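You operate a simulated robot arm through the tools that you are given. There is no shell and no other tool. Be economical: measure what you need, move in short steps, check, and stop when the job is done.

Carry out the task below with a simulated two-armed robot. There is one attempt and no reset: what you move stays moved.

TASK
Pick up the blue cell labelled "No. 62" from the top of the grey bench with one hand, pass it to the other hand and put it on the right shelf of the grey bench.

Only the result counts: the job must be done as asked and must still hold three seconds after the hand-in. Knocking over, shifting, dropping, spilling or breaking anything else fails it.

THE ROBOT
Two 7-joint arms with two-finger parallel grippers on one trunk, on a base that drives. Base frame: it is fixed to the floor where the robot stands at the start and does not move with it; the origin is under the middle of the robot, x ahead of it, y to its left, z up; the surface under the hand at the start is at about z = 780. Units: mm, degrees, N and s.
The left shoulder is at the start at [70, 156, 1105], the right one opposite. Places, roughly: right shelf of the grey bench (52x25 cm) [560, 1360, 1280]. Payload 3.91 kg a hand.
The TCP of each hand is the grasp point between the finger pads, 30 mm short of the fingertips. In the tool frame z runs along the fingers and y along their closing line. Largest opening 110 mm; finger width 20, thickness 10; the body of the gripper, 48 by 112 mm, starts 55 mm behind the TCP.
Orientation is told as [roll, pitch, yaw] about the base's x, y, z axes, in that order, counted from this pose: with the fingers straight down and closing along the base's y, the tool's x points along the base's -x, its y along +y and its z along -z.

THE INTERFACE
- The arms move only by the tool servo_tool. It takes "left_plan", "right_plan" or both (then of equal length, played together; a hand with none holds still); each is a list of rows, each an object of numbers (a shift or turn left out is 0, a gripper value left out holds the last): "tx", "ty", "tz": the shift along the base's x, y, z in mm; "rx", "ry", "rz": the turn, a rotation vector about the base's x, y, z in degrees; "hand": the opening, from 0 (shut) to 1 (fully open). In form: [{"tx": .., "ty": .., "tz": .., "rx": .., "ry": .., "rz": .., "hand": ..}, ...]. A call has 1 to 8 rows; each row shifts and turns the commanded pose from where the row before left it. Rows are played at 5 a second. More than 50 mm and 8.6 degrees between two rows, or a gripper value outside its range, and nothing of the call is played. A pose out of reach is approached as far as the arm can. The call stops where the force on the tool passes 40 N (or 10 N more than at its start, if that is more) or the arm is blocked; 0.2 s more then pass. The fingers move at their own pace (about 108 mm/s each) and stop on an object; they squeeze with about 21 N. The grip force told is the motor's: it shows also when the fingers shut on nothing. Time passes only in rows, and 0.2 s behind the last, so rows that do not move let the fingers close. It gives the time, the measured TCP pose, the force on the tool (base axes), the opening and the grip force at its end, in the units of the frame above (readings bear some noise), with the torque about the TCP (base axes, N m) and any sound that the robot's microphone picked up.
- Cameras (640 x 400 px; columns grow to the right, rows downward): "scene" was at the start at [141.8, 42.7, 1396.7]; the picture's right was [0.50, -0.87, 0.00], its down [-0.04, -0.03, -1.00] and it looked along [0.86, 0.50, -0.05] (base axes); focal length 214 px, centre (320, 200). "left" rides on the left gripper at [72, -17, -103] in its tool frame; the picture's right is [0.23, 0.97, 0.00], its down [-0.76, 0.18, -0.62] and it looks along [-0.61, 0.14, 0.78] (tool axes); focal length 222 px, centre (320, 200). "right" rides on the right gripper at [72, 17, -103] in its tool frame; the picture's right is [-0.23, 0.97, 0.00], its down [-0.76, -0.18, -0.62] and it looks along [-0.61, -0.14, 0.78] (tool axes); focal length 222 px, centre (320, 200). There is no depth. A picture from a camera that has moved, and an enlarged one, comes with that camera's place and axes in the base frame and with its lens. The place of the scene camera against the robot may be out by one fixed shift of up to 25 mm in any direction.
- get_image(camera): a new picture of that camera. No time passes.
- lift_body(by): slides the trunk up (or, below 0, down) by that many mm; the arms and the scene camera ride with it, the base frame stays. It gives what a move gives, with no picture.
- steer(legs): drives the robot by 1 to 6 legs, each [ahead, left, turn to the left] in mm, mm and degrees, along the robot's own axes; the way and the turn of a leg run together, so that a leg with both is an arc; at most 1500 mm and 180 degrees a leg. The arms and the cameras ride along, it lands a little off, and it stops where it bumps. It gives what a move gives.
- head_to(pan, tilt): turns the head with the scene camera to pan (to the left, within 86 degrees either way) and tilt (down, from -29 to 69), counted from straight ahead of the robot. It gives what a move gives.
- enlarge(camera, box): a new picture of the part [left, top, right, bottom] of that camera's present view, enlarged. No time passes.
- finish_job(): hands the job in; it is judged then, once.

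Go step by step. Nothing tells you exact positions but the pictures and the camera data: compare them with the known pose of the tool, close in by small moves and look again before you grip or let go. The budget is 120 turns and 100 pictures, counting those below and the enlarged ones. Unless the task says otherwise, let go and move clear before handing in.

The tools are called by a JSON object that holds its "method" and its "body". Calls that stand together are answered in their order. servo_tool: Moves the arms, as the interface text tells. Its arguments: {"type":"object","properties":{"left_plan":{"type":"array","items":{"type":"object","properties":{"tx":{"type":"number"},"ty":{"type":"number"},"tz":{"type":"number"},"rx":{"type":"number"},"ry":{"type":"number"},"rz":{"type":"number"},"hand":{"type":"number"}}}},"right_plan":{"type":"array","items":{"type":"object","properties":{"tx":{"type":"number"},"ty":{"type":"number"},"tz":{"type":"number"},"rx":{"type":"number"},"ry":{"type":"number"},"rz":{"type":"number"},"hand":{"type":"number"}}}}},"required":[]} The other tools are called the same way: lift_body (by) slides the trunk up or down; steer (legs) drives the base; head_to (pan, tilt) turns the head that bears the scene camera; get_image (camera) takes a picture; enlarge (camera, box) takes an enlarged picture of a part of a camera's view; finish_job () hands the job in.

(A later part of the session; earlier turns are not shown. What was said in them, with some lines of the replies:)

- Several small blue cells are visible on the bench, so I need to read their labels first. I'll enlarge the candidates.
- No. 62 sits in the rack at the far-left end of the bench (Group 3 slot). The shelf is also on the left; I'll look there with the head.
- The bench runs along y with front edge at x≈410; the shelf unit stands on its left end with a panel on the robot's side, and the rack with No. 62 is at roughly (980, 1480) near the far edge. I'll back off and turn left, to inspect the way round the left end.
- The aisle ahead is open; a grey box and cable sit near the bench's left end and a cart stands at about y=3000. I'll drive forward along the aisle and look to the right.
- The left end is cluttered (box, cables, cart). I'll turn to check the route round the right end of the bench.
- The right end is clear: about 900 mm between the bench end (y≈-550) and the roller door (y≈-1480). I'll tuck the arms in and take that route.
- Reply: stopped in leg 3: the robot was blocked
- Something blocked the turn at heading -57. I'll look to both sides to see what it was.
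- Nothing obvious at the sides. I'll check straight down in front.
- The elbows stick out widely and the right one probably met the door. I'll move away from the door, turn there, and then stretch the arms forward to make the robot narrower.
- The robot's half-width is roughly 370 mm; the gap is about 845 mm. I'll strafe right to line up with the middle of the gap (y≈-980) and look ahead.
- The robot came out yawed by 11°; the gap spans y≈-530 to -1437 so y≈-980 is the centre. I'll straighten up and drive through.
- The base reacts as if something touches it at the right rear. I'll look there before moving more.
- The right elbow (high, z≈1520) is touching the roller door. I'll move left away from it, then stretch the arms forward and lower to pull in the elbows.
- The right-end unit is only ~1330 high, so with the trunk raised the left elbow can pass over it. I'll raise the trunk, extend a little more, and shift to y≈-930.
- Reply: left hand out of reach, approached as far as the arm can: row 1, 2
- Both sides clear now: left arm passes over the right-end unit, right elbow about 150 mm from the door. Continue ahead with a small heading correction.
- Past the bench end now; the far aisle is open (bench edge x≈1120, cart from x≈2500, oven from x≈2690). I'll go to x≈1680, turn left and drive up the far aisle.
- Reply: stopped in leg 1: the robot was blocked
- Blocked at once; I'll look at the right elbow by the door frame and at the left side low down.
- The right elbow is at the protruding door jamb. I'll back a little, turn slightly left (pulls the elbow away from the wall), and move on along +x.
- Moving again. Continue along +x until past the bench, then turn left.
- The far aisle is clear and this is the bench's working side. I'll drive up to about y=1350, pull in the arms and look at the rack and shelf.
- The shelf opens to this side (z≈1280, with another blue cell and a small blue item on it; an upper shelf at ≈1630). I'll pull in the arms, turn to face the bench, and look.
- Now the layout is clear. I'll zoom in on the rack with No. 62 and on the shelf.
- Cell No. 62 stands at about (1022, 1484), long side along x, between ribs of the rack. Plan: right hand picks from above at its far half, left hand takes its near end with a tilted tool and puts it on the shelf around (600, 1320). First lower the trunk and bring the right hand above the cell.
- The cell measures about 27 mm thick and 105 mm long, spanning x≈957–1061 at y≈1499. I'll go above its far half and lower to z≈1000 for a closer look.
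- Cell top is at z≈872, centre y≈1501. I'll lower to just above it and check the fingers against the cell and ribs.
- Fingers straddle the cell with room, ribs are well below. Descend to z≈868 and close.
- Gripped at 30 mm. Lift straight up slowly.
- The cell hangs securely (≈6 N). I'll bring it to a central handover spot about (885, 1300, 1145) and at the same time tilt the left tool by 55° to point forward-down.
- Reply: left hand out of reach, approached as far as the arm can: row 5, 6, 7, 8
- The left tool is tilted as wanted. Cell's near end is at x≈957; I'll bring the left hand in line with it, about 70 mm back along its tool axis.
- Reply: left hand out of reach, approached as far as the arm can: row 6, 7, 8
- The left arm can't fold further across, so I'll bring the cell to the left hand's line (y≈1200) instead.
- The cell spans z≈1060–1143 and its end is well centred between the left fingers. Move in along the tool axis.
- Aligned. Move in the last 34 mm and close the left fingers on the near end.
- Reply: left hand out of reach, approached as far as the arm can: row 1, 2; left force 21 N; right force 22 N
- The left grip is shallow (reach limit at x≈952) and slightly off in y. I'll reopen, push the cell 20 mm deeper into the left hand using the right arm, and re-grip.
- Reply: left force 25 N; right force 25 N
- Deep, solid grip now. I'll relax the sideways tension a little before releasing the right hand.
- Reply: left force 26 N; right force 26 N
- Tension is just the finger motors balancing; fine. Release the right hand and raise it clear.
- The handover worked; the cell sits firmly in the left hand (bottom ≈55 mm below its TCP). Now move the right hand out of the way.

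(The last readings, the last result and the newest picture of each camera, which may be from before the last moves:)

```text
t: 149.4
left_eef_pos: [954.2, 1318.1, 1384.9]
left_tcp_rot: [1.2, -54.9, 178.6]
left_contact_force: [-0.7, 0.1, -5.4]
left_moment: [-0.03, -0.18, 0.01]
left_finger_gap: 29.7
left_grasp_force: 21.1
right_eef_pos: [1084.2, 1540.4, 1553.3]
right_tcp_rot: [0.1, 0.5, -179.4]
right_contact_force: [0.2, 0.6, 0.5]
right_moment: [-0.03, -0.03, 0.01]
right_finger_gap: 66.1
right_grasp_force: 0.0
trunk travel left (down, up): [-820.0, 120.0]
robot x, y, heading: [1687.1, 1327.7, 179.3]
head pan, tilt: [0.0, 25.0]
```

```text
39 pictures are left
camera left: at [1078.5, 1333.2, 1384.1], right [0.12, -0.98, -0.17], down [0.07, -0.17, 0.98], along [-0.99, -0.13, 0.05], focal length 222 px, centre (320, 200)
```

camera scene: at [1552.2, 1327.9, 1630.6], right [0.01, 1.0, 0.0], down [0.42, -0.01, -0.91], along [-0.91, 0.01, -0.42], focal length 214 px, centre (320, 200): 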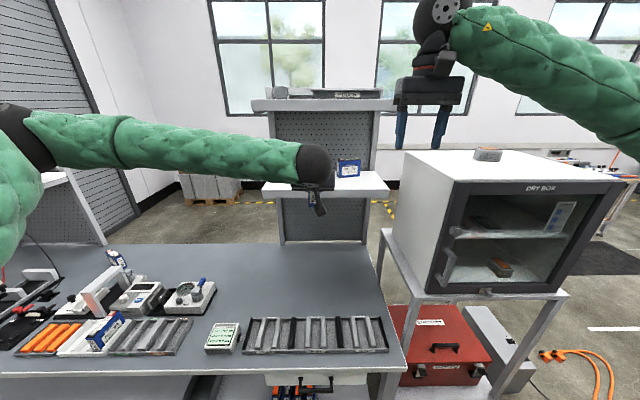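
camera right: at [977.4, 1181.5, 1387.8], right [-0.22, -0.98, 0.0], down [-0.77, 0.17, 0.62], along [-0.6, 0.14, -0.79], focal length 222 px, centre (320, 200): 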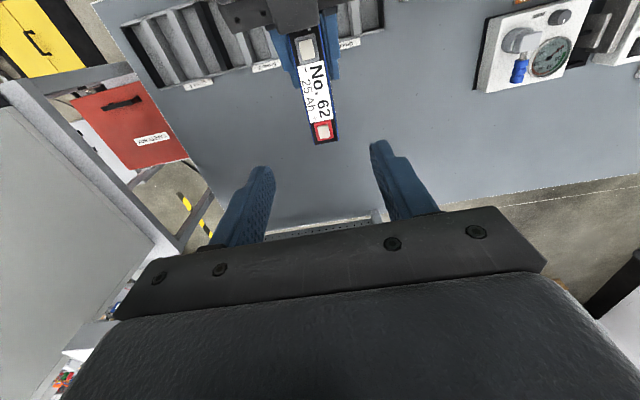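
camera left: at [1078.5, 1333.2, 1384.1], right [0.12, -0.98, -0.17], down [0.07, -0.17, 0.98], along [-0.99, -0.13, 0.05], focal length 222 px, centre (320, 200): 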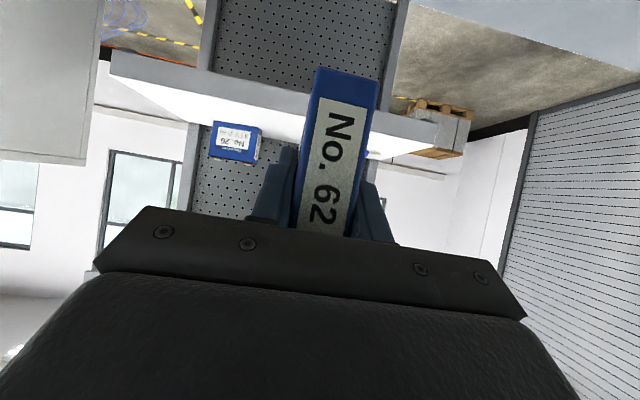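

I'll measure the shelf edge height from the left hand camera more carefully.

{"method": "enlarge", "body": {"camera": "left", "box": [90, 30, 310, 170]}}

{"method": "enlarge", "body": {"camera": "left", "box": [340, 60, 480, 190]}}

{"method": "enlarge", "body": {"camera": "scene", "box": [240, 80, 410, 220]}}

```text
2.86 times, centred on (200, 100) of left
camera zoom: at [1078.5, 1333.2, 1384.1], right [0.12, -0.98, -0.17], down [0.07, -0.17, 0.98], along [-0.99, -0.13, 0.05], focal length 635 px, centre (663, 486)
```

zoom: 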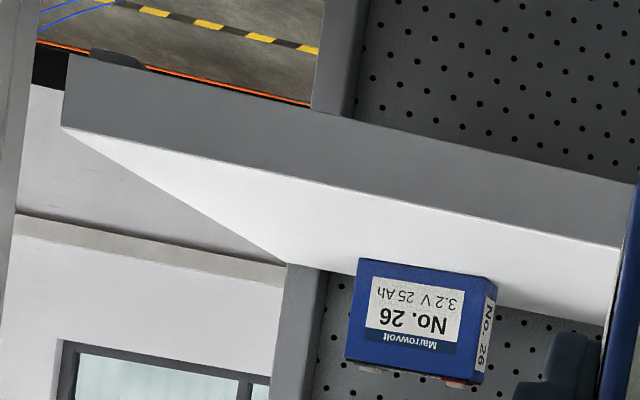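

```text
3.08 times, centred on (410, 125) of left
camera zoom: at [1078.5, 1333.2, 1384.1], right [0.12, -0.98, -0.17], down [0.07, -0.17, 0.98], along [-0.99, -0.13, 0.05], focal length 684 px, centre (43, 431)
```

zoom: 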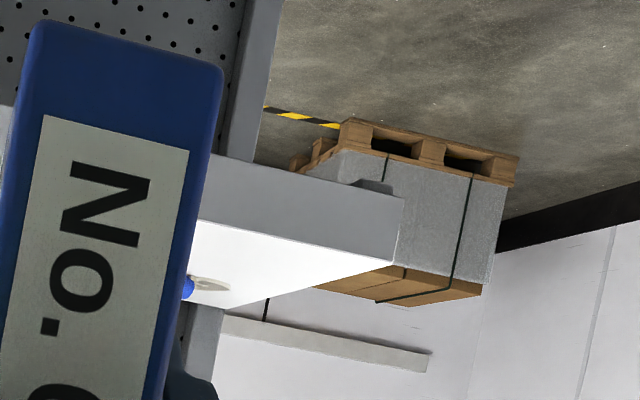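

```text
2.86 times, centred on (325, 150) of scene
camera zoom: at [1552.2, 1327.9, 1630.6], right [0.01, 1.0, 0.0], down [0.42, -0.01, -0.91], along [-0.91, 0.01, -0.42], focal length 613 px, centre (306, 343)
```

zoom: 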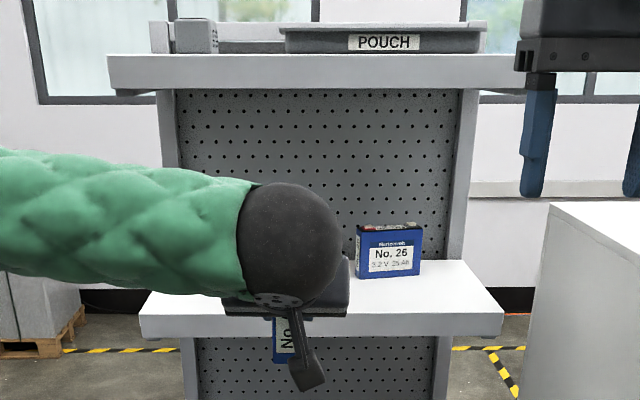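

The shelf's top is at z≈1275, front edge x≈700, y 1100–1620; No. 26 starts at y≈1421 and the small blue item is near y≈1175. At y≈1312 my cell fits between. Move in above the shelf.

{"method": "servo_tool", "body": {"left_plan": [{"tx": -40, "ty": -1}, {"tx": -40, "ty": -1}, {"tx": -40, "ty": -1}, {"tx": -40, "ty": -1}, {"tx": -40, "ty": -1}]}}

{"method": "get_image", "body": {"camera": "left"}}

{"method": "get_image", "body": {"camera": "scene"}}

```text
t: 150.6
left_eef_pos: [774.8, 1262.3, 1390.4]
left_tcp_rot: [1.0, -55.0, 178.6]
left_contact_force: [0.2, 0.7, -5.2]
left_moment: [0.03, -0.22, -0.04]
left_finger_gap: 29.9
left_grasp_force: 20.6
left hand out of reach, approached as far as the arm can: row 1, 2, 3, 4, 5
right_eef_pos: [1084.7, 1536.6, 1552.3]
right_tcp_rot: [0.0, 0.6, -179.5]
right_contact_force: [0.1, -0.8, 0.0]
right_moment: [0.02, 0.01, -0.03]
right_finger_gap: 66.3
right_grasp_force: 0.0
trunk travel left (down, up): [-820.0, 120.0]
robot x, y, heading: [1685.9, 1331.1, 179.3]
head pan, tilt: [0.0, 25.0]
```

```text
35 pictures are left
camera left: at [899.6, 1274.8, 1389.4], right [0.12, -0.98, -0.18], down [0.07, -0.17, 0.98], along [-0.99, -0.13, 0.05], focal length 222 px, centre (320, 200)
```

left: 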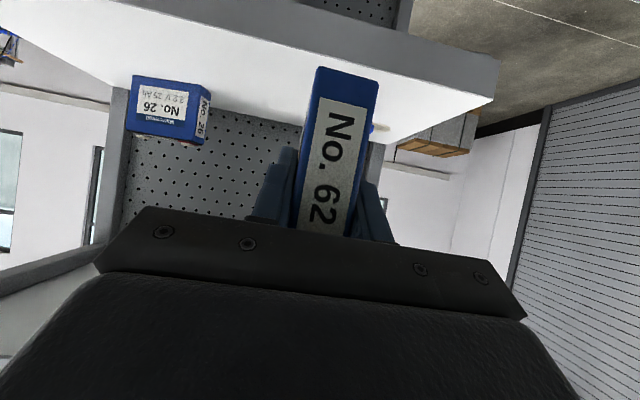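

```text
34 pictures are left
camera scene: at [1551.1, 1326.0, 1630.6], right [0.01, 1.0, 0.0], down [0.42, 0.0, -0.91], along [-0.91, 0.01, -0.42], focal length 214 px, centre (320, 200)
```

scene: 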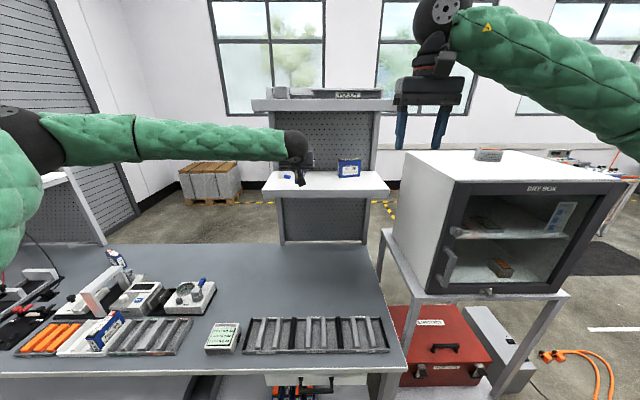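

The left arm is cramped crossing the body. I'll retreat slightly, shift the robot to its right (+y) so that the left hand works on its own side.

{"method": "servo_tool", "body": {"left_plan": [{"tx": 30}, {"tx": 30}]}}

{"method": "steer", "body": {"legs": [[0, -170, 0]]}}

{"method": "servo_tool", "body": {"left_plan": [{"ty": -40}, {"ty": -40}, {"ty": -40}]}}

```text
t: 151.2
left_eef_pos: [838.5, 1261.7, 1391.9]
left_tcp_rot: [1.1, -55.0, 178.6]
left_contact_force: [0.4, 0.2, -5.9]
left_moment: [-0.01, -0.1, -0.01]
left_finger_gap: 29.8
left_grasp_force: 21.0
right_eef_pos: [1086.8, 1538.3, 1554.3]
right_tcp_rot: [0.0, 0.4, -179.5]
right_contact_force: [-0.3, -0.5, -1.0]
right_moment: [-0.04, -0.05, 0.0]
right_finger_gap: 66.0
right_grasp_force: 0.1
trunk travel left (down, up): [-820.0, 120.0]
robot x, y, heading: [1680.1, 1327.5, 179.5]
head pan, tilt: [0.0, 25.0]
```

```text
t: 152.7
left_eef_pos: [837.4, 1427.5, 1388.8]
left_tcp_rot: [0.8, -55.1, 178.9]
left_contact_force: [-0.1, -0.4, -5.8]
left_moment: [-0.02, -0.16, -0.01]
left_finger_gap: 29.8
left_grasp_force: 20.8
right_eef_pos: [1086.1, 1705.0, 1553.7]
right_tcp_rot: [-0.1, 0.5, -179.4]
right_contact_force: [-0.9, -0.1, -0.6]
right_moment: [-0.01, 0.03, -0.01]
right_finger_gap: 66.3
right_grasp_force: 0.1
trunk travel left (down, up): [-820.0, 120.0]
robot x, y, heading: [1685.2, 1497.8, 179.6]
head pan, tilt: [0.0, 25.0]
```

```text
t: 153.5
left_eef_pos: [838.0, 1310.4, 1390.8]
left_tcp_rot: [1.1, -54.9, 178.6]
left_contact_force: [-0.1, 1.0, -4.6]
left_moment: [-0.02, -0.19, 0.01]
left_finger_gap: 30.1
left_grasp_force: 21.3
right_eef_pos: [1088.1, 1709.7, 1553.6]
right_tcp_rot: [0.0, 0.6, -179.5]
right_contact_force: [0.5, -0.1, 0.4]
right_moment: [-0.03, 0.04, 0.0]
right_finger_gap: 65.9
right_grasp_force: 0.0
trunk travel left (down, up): [-820.0, 120.0]
robot x, y, heading: [1680.7, 1495.2, 179.3]
head pan, tilt: [0.0, 25.0]
```

Left hand is now at y≈1310 with room to reach. Advance over the shelf.

{"method": "servo_tool", "body": {"left_plan": [{"tx": -35}, {"tx": -35}, {"tx": -35}]}}

{"method": "get_image", "body": {"camera": "left"}}

```text
t: 154.3
left_eef_pos: [732.0, 1308.7, 1388.6]
left_tcp_rot: [1.0, -54.9, 178.8]
left_contact_force: [0.4, 0.1, -5.1]
left_moment: [-0.03, -0.18, 0.02]
left_finger_gap: 29.9
left_grasp_force: 21.3
right_eef_pos: [1084.6, 1706.4, 1551.4]
right_tcp_rot: [0.0, 0.6, -179.5]
right_contact_force: [-0.9, 0.5, -0.6]
right_moment: [-0.01, -0.04, 0.0]
right_finger_gap: 66.0
right_grasp_force: 0.1
trunk travel left (down, up): [-820.0, 120.0]
robot x, y, heading: [1684.5, 1497.0, 179.3]
head pan, tilt: [0.0, 25.0]
```

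```text
33 pictures are left
camera left: at [856.2, 1323.6, 1388.1], right [0.12, -0.98, -0.18], down [0.07, -0.17, 0.98], along [-0.99, -0.13, 0.05], focal length 222 px, centre (320, 200)
```

left: 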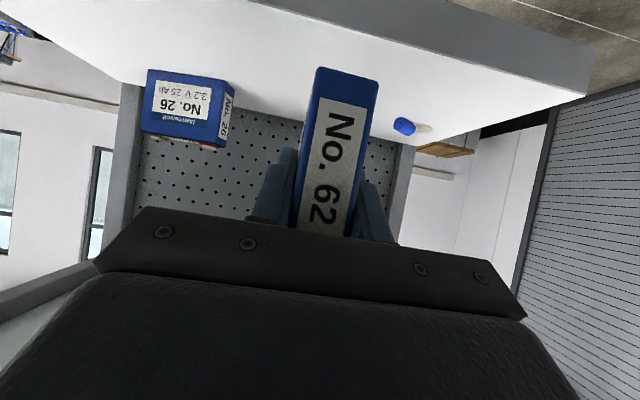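

Everything matches (front edge x≈698, item at y≈1182, No. 26 from y≈1434). Continue to x≈637 and start lowering.

{"method": "servo_tool", "body": {"left_plan": [{"tx": -32}, {"tx": -32}, {"tx": -31}, {"tz": -20}, {"tz": -20}]}}

{"method": "get_image", "body": {"camera": "left"}}

{"method": "enlarge", "body": {"camera": "scene", "box": [250, 80, 410, 200]}}

```text
t: 155.5
left_eef_pos: [637.9, 1309.6, 1348.8]
left_tcp_rot: [0.9, -55.0, 178.7]
left_contact_force: [-0.3, 0.2, -5.4]
left_moment: [-0.01, -0.17, 0.0]
left_finger_gap: 30.0
left_grasp_force: 20.6
right_eef_pos: [1085.7, 1707.4, 1552.7]
right_tcp_rot: [0.0, 0.6, -179.4]
right_contact_force: [-0.7, -0.5, 0.0]
right_moment: [0.01, 0.01, -0.02]
right_finger_gap: 66.1
right_grasp_force: 0.0
trunk travel left (down, up): [-820.0, 120.0]
robot x, y, heading: [1681.2, 1499.2, 179.5]
head pan, tilt: [0.0, 25.0]
```

```text
32 pictures are left
camera left: at [762.4, 1323.7, 1348.5], right [0.12, -0.98, -0.18], down [0.07, -0.17, 0.98], along [-0.99, -0.13, 0.05], focal length 222 px, centre (320, 200)
```

left: 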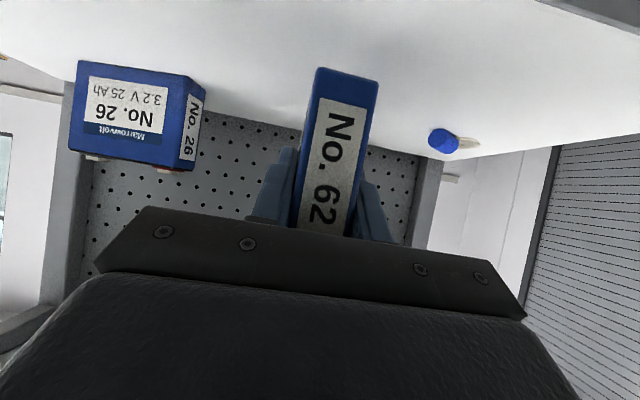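

```text
3.33 times, centred on (330, 140) of scene
camera zoom: at [1552.9, 1496.1, 1630.6], right [0.01, 1.0, 0.0], down [0.42, 0.0, -0.91], along [-0.91, 0.01, -0.42], focal length 715 px, centre (287, 400)
```

zoom: 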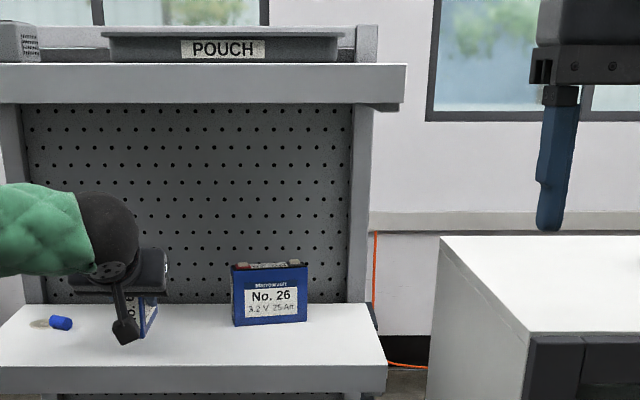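

Lower gently, watching for contact.

{"method": "servo_tool", "body": {"left_plan": [{"tz": -5}, {"tz": -5}, {"tz": -3}, {"tz": -2}]}}

```text
t: 156.5
left_eef_pos: [641.1, 1307.9, 1334.4]
left_tcp_rot: [1.0, -55.0, 178.7]
left_contact_force: [0.4, -0.6, -5.6]
left_moment: [-0.04, -0.15, 0.0]
left_finger_gap: 30.0
left_grasp_force: 20.7
left hand out of reach, approached as far as the arm can: row 2
right_eef_pos: [1086.2, 1707.0, 1553.2]
right_tcp_rot: [-0.1, 0.5, -179.4]
right_contact_force: [0.6, -0.1, -0.8]
right_moment: [-0.01, 0.01, -0.01]
right_finger_gap: 66.0
right_grasp_force: 0.0
trunk travel left (down, up): [-820.0, 120.0]
robot x, y, heading: [1686.4, 1503.0, 179.3]
head pan, tilt: [0.0, 25.0]
```

The arm is near its reach limit, so I'll lower with the trunk in small steps.

{"method": "lift_body", "body": {"by": -3}}

{"method": "lift_body", "body": {"by": -2}}

```text
t: 157.0
left_eef_pos: [640.4, 1307.6, 1332.3]
left_tcp_rot: [1.0, -55.0, 178.7]
left_contact_force: [-0.8, -0.6, -4.5]
left_moment: [-0.03, -0.14, -0.02]
left_finger_gap: 30.1
left_grasp_force: 21.4
right_eef_pos: [1086.0, 1708.1, 1549.7]
right_tcp_rot: [0.0, 0.5, -179.3]
right_contact_force: [0.3, 1.1, 0.1]
right_moment: [-0.01, -0.04, -0.01]
right_finger_gap: 66.1
right_grasp_force: 0.0
trunk travel left (down, up): [-817.0, 123.0]
robot x, y, heading: [1681.3, 1498.4, 179.3]
head pan, tilt: [0.0, 25.0]
```

```text
t: 157.5
left_eef_pos: [640.8, 1308.0, 1329.3]
left_tcp_rot: [0.9, -55.1, 178.6]
left_contact_force: [0.1, 0.0, -5.7]
left_moment: [0.0, -0.21, -0.03]
left_finger_gap: 30.0
left_grasp_force: 21.3
right_eef_pos: [1086.2, 1707.7, 1548.6]
right_tcp_rot: [0.1, 0.4, -179.4]
right_contact_force: [-0.5, -0.2, 0.2]
right_moment: [-0.01, 0.03, -0.03]
right_finger_gap: 65.8
right_grasp_force: 0.0
trunk travel left (down, up): [-815.0, 125.0]
robot x, y, heading: [1685.4, 1497.6, 179.4]
head pan, tilt: [0.0, 25.0]
```

{"method": "lift_body", "body": {"by": -2}}

{"method": "lift_body", "body": {"by": -2}}

{"method": "enlarge", "body": {"camera": "left", "box": [240, 20, 440, 145]}}

```text
t: 158.0
left_eef_pos: [640.0, 1307.7, 1328.4]
left_tcp_rot: [1.0, -55.1, 178.6]
left_contact_force: [0.2, 0.7, -5.4]
left_moment: [0.02, -0.17, 0.02]
left_finger_gap: 30.1
left_grasp_force: 20.8
right_eef_pos: [1085.4, 1707.7, 1545.5]
right_tcp_rot: [0.0, 0.5, -179.4]
right_contact_force: [-0.8, -0.6, -0.1]
right_moment: [-0.02, -0.03, 0.01]
right_finger_gap: 65.9
right_grasp_force: 0.0
trunk travel left (down, up): [-813.0, 127.0]
robot x, y, heading: [1685.8, 1497.7, 179.5]
head pan, tilt: [0.0, 25.0]
```

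```text
t: 158.6
left_eef_pos: [640.0, 1307.8, 1324.6]
left_tcp_rot: [1.0, -55.0, 178.7]
left_contact_force: [0.3, -0.1, -5.5]
left_moment: [0.0, -0.17, 0.0]
left_finger_gap: 29.9
left_grasp_force: 20.4
right_eef_pos: [1086.4, 1707.9, 1544.1]
right_tcp_rot: [-0.1, 0.6, -179.5]
right_contact_force: [-0.2, -0.2, 0.6]
right_moment: [-0.02, -0.05, 0.01]
right_finger_gap: 66.1
right_grasp_force: 0.1
trunk travel left (down, up): [-811.0, 129.0]
robot x, y, heading: [1685.5, 1501.6, 179.6]
head pan, tilt: [0.0, 25.0]
```

```text
3.20 times, centred on (340, 82) of left
camera zoom: at [765.1, 1322.5, 1325.6], right [0.12, -0.98, -0.18], down [0.07, -0.17, 0.98], along [-0.99, -0.13, 0.05], focal length 711 px, centre (256, 576)
```

zoom: 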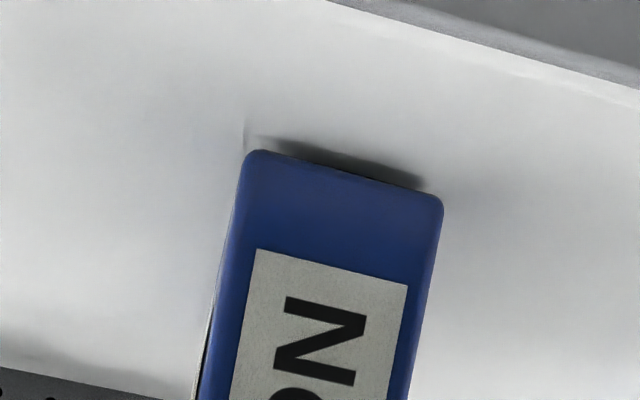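

Very close; the shadow gap is a few millimetres. Continue.

{"method": "lift_body", "body": {"by": -2}}

{"method": "lift_body", "body": {"by": -1.5}}

{"method": "enlarge", "body": {"camera": "left", "box": [240, 20, 440, 145]}}

```text
t: 159.1
left_eef_pos: [640.4, 1307.1, 1323.1]
left_tcp_rot: [1.0, -55.0, 178.7]
left_contact_force: [-0.3, 0.8, -6.1]
left_moment: [-0.02, -0.19, 0.0]
left_finger_gap: 30.0
left_grasp_force: 21.4
right_eef_pos: [1084.9, 1708.7, 1541.1]
right_tcp_rot: [0.0, 0.5, -179.5]
right_contact_force: [-0.7, -0.2, -0.6]
right_moment: [-0.01, 0.01, -0.01]
right_finger_gap: 65.9
right_grasp_force: 0.1
trunk travel left (down, up): [-809.0, 131.0]
robot x, y, heading: [1686.3, 1497.1, 179.4]
head pan, tilt: [0.0, 25.0]
```

```text
t: 159.6
left_eef_pos: [639.3, 1306.4, 1323.1]
left_tcp_rot: [0.9, -55.1, 178.8]
left_contact_force: [0.0, -0.9, -2.3]
left_moment: [0.03, -0.22, -0.02]
left_finger_gap: 30.0
left_grasp_force: 21.6
right_eef_pos: [1085.7, 1708.5, 1540.9]
right_tcp_rot: [-0.1, 0.4, -179.3]
right_contact_force: [-0.5, 0.2, 0.6]
right_moment: [-0.02, 0.01, 0.02]
right_finger_gap: 66.0
right_grasp_force: 0.0
trunk travel left (down, up): [-808.0, 132.0]
robot x, y, heading: [1687.2, 1499.5, 179.6]
head pan, tilt: [0.0, 25.0]
```

```text
3.20 times, centred on (340, 82) of left
camera zoom: at [765.7, 1322.4, 1323.1], right [0.12, -0.98, -0.18], down [0.07, -0.17, 0.98], along [-0.99, -0.13, 0.05], focal length 711 px, centre (256, 576)
```

zoom: 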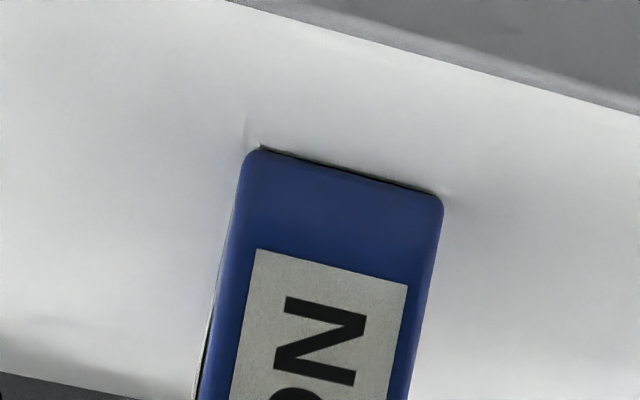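

Contact has begun (weight partly off). One more millimetre or so to seat it fully.

{"method": "lift_body", "body": {"by": -1}}

{"method": "lift_body", "body": {"by": -1}}

{"method": "enlarge", "body": {"camera": "scene", "box": [250, 120, 350, 195]}}

```text
t: 160.1
left_eef_pos: [640.1, 1308.4, 1323.8]
left_tcp_rot: [1.0, -55.2, 178.8]
left_contact_force: [-3.6, -0.2, 5.6]
left_moment: [0.11, -0.24, 0.02]
left_finger_gap: 29.8
left_grasp_force: 20.8
right_eef_pos: [1087.7, 1709.5, 1539.3]
right_tcp_rot: [0.0, 0.4, -179.4]
right_contact_force: [-0.2, 0.4, 0.0]
right_moment: [-0.02, 0.01, 0.0]
right_finger_gap: 66.0
right_grasp_force: 0.0
trunk travel left (down, up): [-806.0, 133.0]
robot x, y, heading: [1680.5, 1494.7, 179.1]
head pan, tilt: [0.0, 25.0]
```

```text
t: 160.6
left_eef_pos: [641.9, 1307.8, 1323.0]
left_tcp_rot: [0.9, -55.2, 178.7]
left_contact_force: [-6.6, -1.9, 13.9]
left_moment: [0.15, -0.31, 0.06]
left_finger_gap: 30.0
left_grasp_force: 21.1
right_eef_pos: [1087.1, 1708.8, 1540.0]
right_tcp_rot: [0.0, 0.5, -179.4]
right_contact_force: [0.0, -0.8, -0.7]
right_moment: [-0.02, 0.01, -0.03]
right_finger_gap: 65.9
right_grasp_force: 0.0
trunk travel left (down, up): [-806.0, 134.0]
robot x, y, heading: [1686.0, 1497.5, 179.5]
head pan, tilt: [0.0, 25.0]
```

```text
5.33 times, centred on (300, 158) of scene
camera zoom: at [1555.0, 1496.5, 1616.5], right [0.01, 1.0, 0.0], down [0.42, 0.0, -0.91], along [-0.91, 0.01, -0.42], focal length 1144 px, centre (427, 427)
```

zoom: 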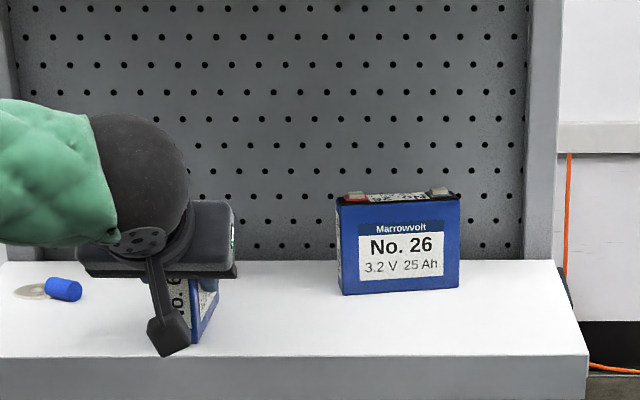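

Seated on the shelf. Ease the pressure slightly and open the left fingers.

{"method": "lift_body", "body": {"by": 1}}

{"method": "servo_tool", "body": {"left_plan": [{"hand": 0.4}, {"hand": 0.6}, {}, {}]}}

{"method": "get_image", "body": {"camera": "left"}}

```text
t: 161.1
left_eef_pos: [641.7, 1307.6, 1323.5]
left_tcp_rot: [1.0, -55.1, 178.8]
left_contact_force: [-6.4, -1.4, 14.6]
left_moment: [0.21, -0.32, 0.04]
left_finger_gap: 29.9
left_grasp_force: 20.7
right_eef_pos: [1087.4, 1707.5, 1540.3]
right_tcp_rot: [0.0, 0.5, -179.4]
right_contact_force: [0.4, 0.4, -0.3]
right_moment: [0.01, -0.03, 0.02]
right_finger_gap: 65.9
right_grasp_force: 0.1
trunk travel left (down, up): [-806.0, 133.0]
robot x, y, heading: [1684.0, 1498.1, 179.7]
head pan, tilt: [0.0, 25.0]
```

```text
t: 162.1
left_eef_pos: [640.5, 1307.2, 1322.4]
left_tcp_rot: [1.0, -54.9, 178.7]
left_contact_force: [-0.5, 0.4, 0.0]
left_moment: [0.0, 0.01, -0.04]
left_finger_gap: 66.0
left_grasp_force: 0.2
right_eef_pos: [1086.8, 1708.5, 1540.0]
right_tcp_rot: [-0.1, 0.5, -179.4]
right_contact_force: [-0.7, 0.0, -0.7]
right_moment: [-0.01, 0.01, 0.0]
right_finger_gap: 65.8
right_grasp_force: 0.1
trunk travel left (down, up): [-806.0, 133.0]
robot x, y, heading: [1685.3, 1498.4, 179.5]
head pan, tilt: [0.0, 25.0]
```

```text
27 pictures are left
camera left: at [766.0, 1322.6, 1321.8], right [0.12, -0.98, -0.18], down [0.07, -0.17, 0.98], along [-0.99, -0.13, 0.05], focal length 222 px, centre (320, 200)
```

left: 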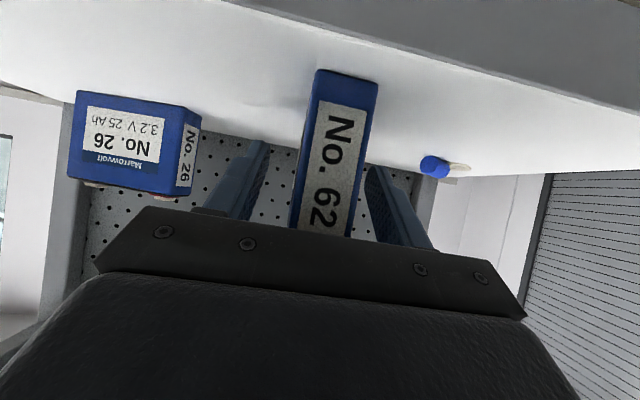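

The cell stands free between the open fingers. Withdraw back along the tool axis.

{"method": "servo_tool", "body": {"left_plan": [{"tx": 12, "tz": 6}, {"tx": 20, "tz": 12}, {"tx": 25, "tz": 15}, {"tx": 30, "tz": 15}, {"tx": 40, "tz": 15}, {"tx": 45}, {"tx": 45}]}}

{"method": "get_image", "body": {"camera": "left"}}

{"method": "enlarge", "body": {"camera": "scene", "box": [240, 100, 400, 200]}}

```text
t: 163.7
left_eef_pos: [859.4, 1307.8, 1386.6]
left_tcp_rot: [1.0, -55.1, 178.8]
left_contact_force: [-0.3, 0.0, -0.1]
left_moment: [0.04, 0.04, 0.01]
left_finger_gap: 66.1
left_grasp_force: 0.1
right_eef_pos: [1088.5, 1707.7, 1540.8]
right_tcp_rot: [0.1, 0.3, -179.4]
right_contact_force: [-0.3, -0.5, -0.3]
right_moment: [-0.01, 0.02, -0.01]
right_finger_gap: 65.9
right_grasp_force: 0.0
trunk travel left (down, up): [-806.0, 133.0]
robot x, y, heading: [1683.6, 1498.0, 179.3]
head pan, tilt: [0.0, 25.0]
```

```text
26 pictures are left
camera left: at [984.9, 1321.9, 1385.7], right [0.12, -0.98, -0.18], down [0.07, -0.17, 0.98], along [-0.99, -0.13, 0.05], focal length 222 px, centre (320, 200)
```

left: 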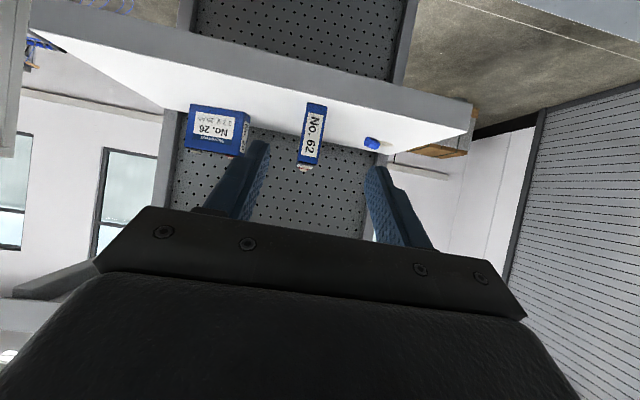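

```text
4.00 times, centred on (320, 150) of scene
camera zoom: at [1556.3, 1496.1, 1617.4], right [0.01, 1.0, 0.0], down [0.42, 0.0, -0.91], along [-0.91, 0.01, -0.42], focal length 858 px, centre (320, 400)
```

zoom: 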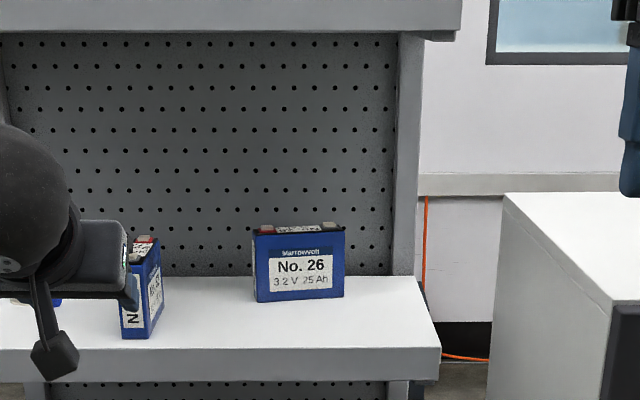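

Cell No. 62 stands upright on the right shelf, the other items there look undisturbed, and both hands are clear. Handing in.

{"method": "finish_job", "body": {}}

```text
The job is handed in.
```

I picked up cell No. 62 with the right hand, passed it to the left, and set it upright on the right shelf of the grey bench. I then drew both hands clear and handed in the job.

While driving round to the far side of the bench, the robot was blocked twice. The right elbow seems to have touched the roller door and its frame. I saw nothing moved or damaged afterwards, but I didn't inspect the door itself. In the last pictures, the other items on the shelf looked undisturbed.
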